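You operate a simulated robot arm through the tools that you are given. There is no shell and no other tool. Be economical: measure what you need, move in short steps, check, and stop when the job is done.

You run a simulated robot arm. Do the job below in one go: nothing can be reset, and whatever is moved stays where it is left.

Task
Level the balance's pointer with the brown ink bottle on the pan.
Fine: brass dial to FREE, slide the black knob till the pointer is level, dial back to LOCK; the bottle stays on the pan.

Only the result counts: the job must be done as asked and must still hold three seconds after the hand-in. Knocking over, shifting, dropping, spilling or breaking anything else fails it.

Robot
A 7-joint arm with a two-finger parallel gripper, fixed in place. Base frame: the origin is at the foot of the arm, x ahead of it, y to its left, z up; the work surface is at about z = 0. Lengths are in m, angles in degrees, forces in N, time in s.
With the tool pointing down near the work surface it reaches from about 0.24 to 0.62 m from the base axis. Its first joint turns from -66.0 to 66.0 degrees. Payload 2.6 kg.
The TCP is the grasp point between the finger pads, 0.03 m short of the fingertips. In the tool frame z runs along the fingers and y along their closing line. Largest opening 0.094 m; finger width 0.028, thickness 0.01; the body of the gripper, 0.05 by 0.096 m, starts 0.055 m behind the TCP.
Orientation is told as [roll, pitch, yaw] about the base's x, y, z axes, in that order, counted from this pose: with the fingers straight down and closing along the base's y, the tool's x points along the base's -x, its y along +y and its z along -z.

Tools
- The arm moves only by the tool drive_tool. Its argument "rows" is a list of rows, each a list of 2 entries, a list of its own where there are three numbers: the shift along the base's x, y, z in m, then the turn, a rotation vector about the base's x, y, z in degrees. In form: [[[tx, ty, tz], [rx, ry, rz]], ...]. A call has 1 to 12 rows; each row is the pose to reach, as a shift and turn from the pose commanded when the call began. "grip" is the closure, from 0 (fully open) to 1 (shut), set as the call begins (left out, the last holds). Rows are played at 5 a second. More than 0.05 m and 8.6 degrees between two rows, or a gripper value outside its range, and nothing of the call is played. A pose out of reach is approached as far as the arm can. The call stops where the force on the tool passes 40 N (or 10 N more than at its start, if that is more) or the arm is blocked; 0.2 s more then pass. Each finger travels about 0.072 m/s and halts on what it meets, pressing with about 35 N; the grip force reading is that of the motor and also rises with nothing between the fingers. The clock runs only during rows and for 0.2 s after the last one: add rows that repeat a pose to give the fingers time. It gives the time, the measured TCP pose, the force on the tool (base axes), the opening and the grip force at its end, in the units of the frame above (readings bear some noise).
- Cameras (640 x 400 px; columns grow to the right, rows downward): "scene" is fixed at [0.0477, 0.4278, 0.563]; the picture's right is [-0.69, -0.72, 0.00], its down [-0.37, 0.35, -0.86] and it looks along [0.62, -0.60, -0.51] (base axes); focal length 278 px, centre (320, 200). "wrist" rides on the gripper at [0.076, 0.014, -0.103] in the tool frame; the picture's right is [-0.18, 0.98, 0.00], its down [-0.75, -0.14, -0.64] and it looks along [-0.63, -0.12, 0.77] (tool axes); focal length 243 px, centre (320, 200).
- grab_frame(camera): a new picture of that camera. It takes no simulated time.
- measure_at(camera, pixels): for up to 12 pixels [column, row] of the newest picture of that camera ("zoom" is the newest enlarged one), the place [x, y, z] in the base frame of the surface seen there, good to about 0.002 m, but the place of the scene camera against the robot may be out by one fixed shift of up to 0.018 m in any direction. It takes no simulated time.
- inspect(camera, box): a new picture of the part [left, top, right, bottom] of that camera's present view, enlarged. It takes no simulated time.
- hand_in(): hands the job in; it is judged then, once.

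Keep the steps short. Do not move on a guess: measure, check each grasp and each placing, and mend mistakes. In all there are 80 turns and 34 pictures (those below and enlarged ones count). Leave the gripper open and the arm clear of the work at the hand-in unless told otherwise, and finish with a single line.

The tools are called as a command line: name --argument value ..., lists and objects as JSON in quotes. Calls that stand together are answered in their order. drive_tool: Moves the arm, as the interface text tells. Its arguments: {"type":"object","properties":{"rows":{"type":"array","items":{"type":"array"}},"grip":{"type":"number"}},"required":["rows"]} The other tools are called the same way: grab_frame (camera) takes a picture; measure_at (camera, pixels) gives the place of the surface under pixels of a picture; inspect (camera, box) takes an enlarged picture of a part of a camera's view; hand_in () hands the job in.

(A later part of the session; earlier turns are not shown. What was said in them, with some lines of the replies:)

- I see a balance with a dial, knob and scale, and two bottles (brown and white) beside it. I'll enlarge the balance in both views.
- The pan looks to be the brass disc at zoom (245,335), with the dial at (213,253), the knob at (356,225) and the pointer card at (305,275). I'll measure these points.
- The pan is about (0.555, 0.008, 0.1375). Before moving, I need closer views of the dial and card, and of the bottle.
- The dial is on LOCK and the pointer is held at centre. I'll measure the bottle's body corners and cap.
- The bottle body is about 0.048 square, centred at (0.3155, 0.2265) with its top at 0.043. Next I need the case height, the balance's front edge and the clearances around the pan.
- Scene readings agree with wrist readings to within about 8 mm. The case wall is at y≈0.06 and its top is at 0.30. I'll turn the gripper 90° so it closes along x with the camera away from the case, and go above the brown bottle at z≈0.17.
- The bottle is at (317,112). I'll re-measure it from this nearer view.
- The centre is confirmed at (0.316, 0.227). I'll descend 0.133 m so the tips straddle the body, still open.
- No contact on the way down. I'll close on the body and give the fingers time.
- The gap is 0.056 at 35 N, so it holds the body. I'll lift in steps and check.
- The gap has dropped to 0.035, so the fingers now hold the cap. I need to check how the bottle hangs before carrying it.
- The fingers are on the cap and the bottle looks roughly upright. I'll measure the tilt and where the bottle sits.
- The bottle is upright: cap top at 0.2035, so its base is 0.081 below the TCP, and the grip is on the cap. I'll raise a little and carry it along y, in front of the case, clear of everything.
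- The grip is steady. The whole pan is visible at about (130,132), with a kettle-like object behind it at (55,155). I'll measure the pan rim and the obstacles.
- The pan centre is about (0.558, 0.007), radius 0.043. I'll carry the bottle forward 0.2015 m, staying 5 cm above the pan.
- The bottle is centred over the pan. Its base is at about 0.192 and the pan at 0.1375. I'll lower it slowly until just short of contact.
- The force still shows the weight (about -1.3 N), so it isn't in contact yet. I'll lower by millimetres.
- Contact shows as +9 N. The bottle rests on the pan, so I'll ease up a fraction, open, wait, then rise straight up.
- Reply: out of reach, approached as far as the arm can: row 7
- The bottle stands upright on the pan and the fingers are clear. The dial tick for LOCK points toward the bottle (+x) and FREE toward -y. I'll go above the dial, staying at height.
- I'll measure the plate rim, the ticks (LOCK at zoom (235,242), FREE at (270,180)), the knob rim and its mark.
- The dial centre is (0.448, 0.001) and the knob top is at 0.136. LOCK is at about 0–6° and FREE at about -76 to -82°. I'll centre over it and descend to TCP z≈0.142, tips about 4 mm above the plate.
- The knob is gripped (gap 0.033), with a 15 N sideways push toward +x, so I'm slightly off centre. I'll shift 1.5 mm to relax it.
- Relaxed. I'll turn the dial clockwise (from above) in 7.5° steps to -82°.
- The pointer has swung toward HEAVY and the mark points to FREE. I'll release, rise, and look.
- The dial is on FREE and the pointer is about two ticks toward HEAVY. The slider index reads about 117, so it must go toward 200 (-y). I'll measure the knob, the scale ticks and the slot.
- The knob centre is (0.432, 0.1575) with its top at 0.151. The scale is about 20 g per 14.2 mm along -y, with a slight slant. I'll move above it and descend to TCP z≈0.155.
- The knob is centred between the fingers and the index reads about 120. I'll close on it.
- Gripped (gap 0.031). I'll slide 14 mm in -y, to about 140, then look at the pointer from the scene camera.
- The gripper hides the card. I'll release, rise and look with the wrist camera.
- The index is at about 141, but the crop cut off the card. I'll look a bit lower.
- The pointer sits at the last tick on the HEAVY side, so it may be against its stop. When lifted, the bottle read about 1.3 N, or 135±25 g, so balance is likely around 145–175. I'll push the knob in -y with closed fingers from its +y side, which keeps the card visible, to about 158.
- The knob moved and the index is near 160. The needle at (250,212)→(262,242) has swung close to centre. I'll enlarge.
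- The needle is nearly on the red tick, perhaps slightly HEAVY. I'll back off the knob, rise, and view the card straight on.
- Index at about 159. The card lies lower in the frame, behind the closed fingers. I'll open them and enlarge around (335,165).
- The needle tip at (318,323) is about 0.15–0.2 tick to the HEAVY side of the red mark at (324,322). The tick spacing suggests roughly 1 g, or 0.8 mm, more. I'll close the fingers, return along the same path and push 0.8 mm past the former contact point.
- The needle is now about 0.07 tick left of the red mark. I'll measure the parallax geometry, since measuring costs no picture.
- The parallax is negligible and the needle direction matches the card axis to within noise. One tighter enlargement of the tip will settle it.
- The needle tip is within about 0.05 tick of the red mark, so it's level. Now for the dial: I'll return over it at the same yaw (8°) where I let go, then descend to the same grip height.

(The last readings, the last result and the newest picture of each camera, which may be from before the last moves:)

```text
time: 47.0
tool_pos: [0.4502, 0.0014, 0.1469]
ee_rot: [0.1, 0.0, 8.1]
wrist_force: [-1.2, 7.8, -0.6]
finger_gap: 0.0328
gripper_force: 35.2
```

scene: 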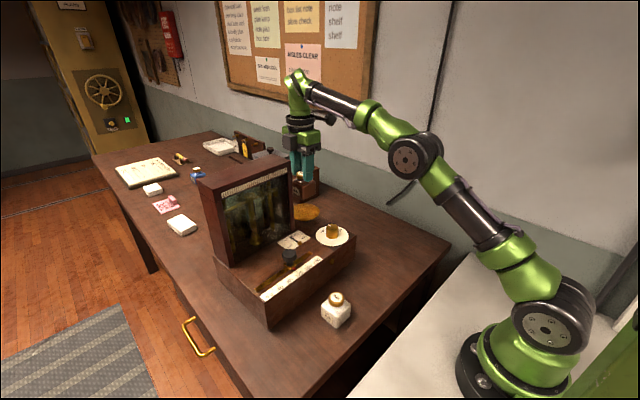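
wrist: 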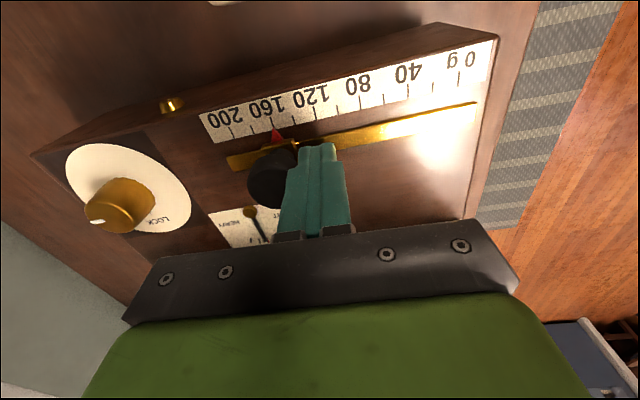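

The dial is gripped (gap 0.033). I'll turn it back +83° to LOCK.

drive_tool --rows '[[[0, 0, 0], [0, 0, 7.5]], [[0, 0, 0], [0, 0, 15]], [[0, 0, 0], [0, 0, 22.5]], [[0, 0, 0], [0, 0, 30]], [[0, 0, 0], [0, 0, 37.5]], [[0, 0, 0], [0, 0, 45]], [[0, 0, 0], [0, 0, 52.5]], [[0, 0, 0], [0, 0, 60]], [[0, 0, 0], [0, 0, 67.5]], [[0, 0, 0], [0, 0, 75]], [[0, 0, 0], [0, 0, 83]], [[0, 0, 0], [0, 0, 83]]]'

drive_tool --grip 0 --rows '[[[0, 0, 0], [0, 0, 0]], [[0, 0, 0], [0, 0, 0]], [[0, 0, 0], [0, 0, 0]], [[0, 0, 0], [0, 0, 0]], [[0, 0, 0.025], [0, 0, 0]], [[0, 0, 0.055], [0, 0, 0]], [[0, 0, 0.09], [0, 0, 0]], [[-0.015, 0, 0.11], [0, 0, 0]], [[-0.04, 0, 0.12], [0, 0, 0]], [[-0.07, 0, 0.13], [0, 0, 0]], [[-0.1, 0, 0.13], [0, 0, 0]], [[-0.1, 0, 0.13], [0, 0, 0]]]'

inspect --camera "wrist" --box '[60, 60, 300, 220]'

```text
time: 49.6
tool_pos: [0.4501, 0.0025, 0.1457]
ee_rot: [0.2, -0.1, 91.0]
wrist_force: [-9.3, 15.4, 8.4]
finger_gap: 0.0327
gripper_force: 34.8
```

```text
time: 52.2
tool_pos: [0.3509, 0.0015, 0.2753]
ee_rot: [-0.1, 0.0, 91.0]
wrist_force: [-0.4, 0.1, -0.6]
finger_gap: 0.0941
gripper_force: 0.0
```

```text
2.50 times, centred on (180, 140) of wrist
```

zoom: 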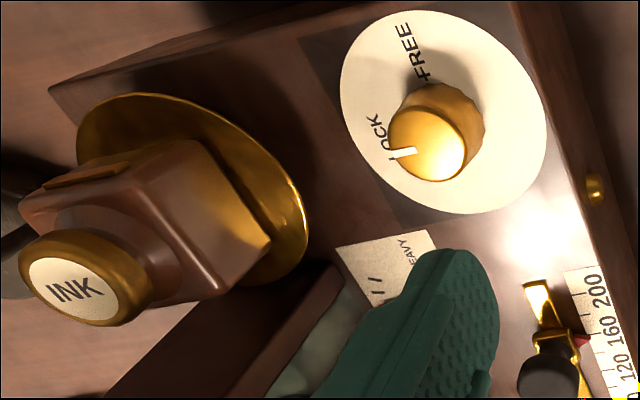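

The dial mark is back on LOCK, the bottle is on the pan and the index is unchanged near 160. I'll use the last picture for a check from the scene camera.

inspect --camera "scene" --box '[230, 160, 370, 300]'

```text
2.86 times, centred on (300, 230) of scene
```

zoom: 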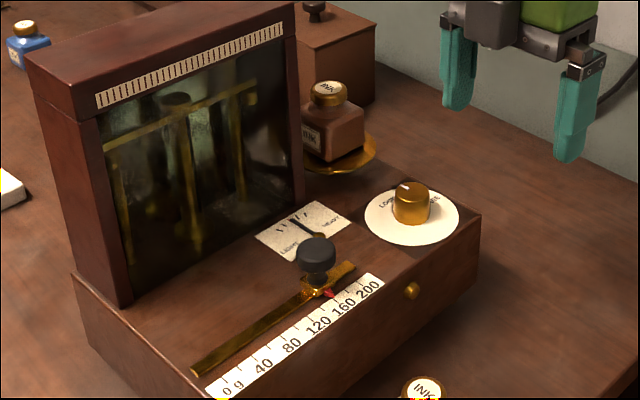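

The brown bottle stands upright on the pan, the dial is at LOCK, the gripper is open and clear, and nothing else has moved. I'm handing in.

hand_in

```text
The job is handed in.
```

The brown ink bottle is on the pan, the pointer was level to within about 0.05 of a tick (knob near 160 g) before I locked it, the dial is back at LOCK, and the arm is clear with the gripper open.
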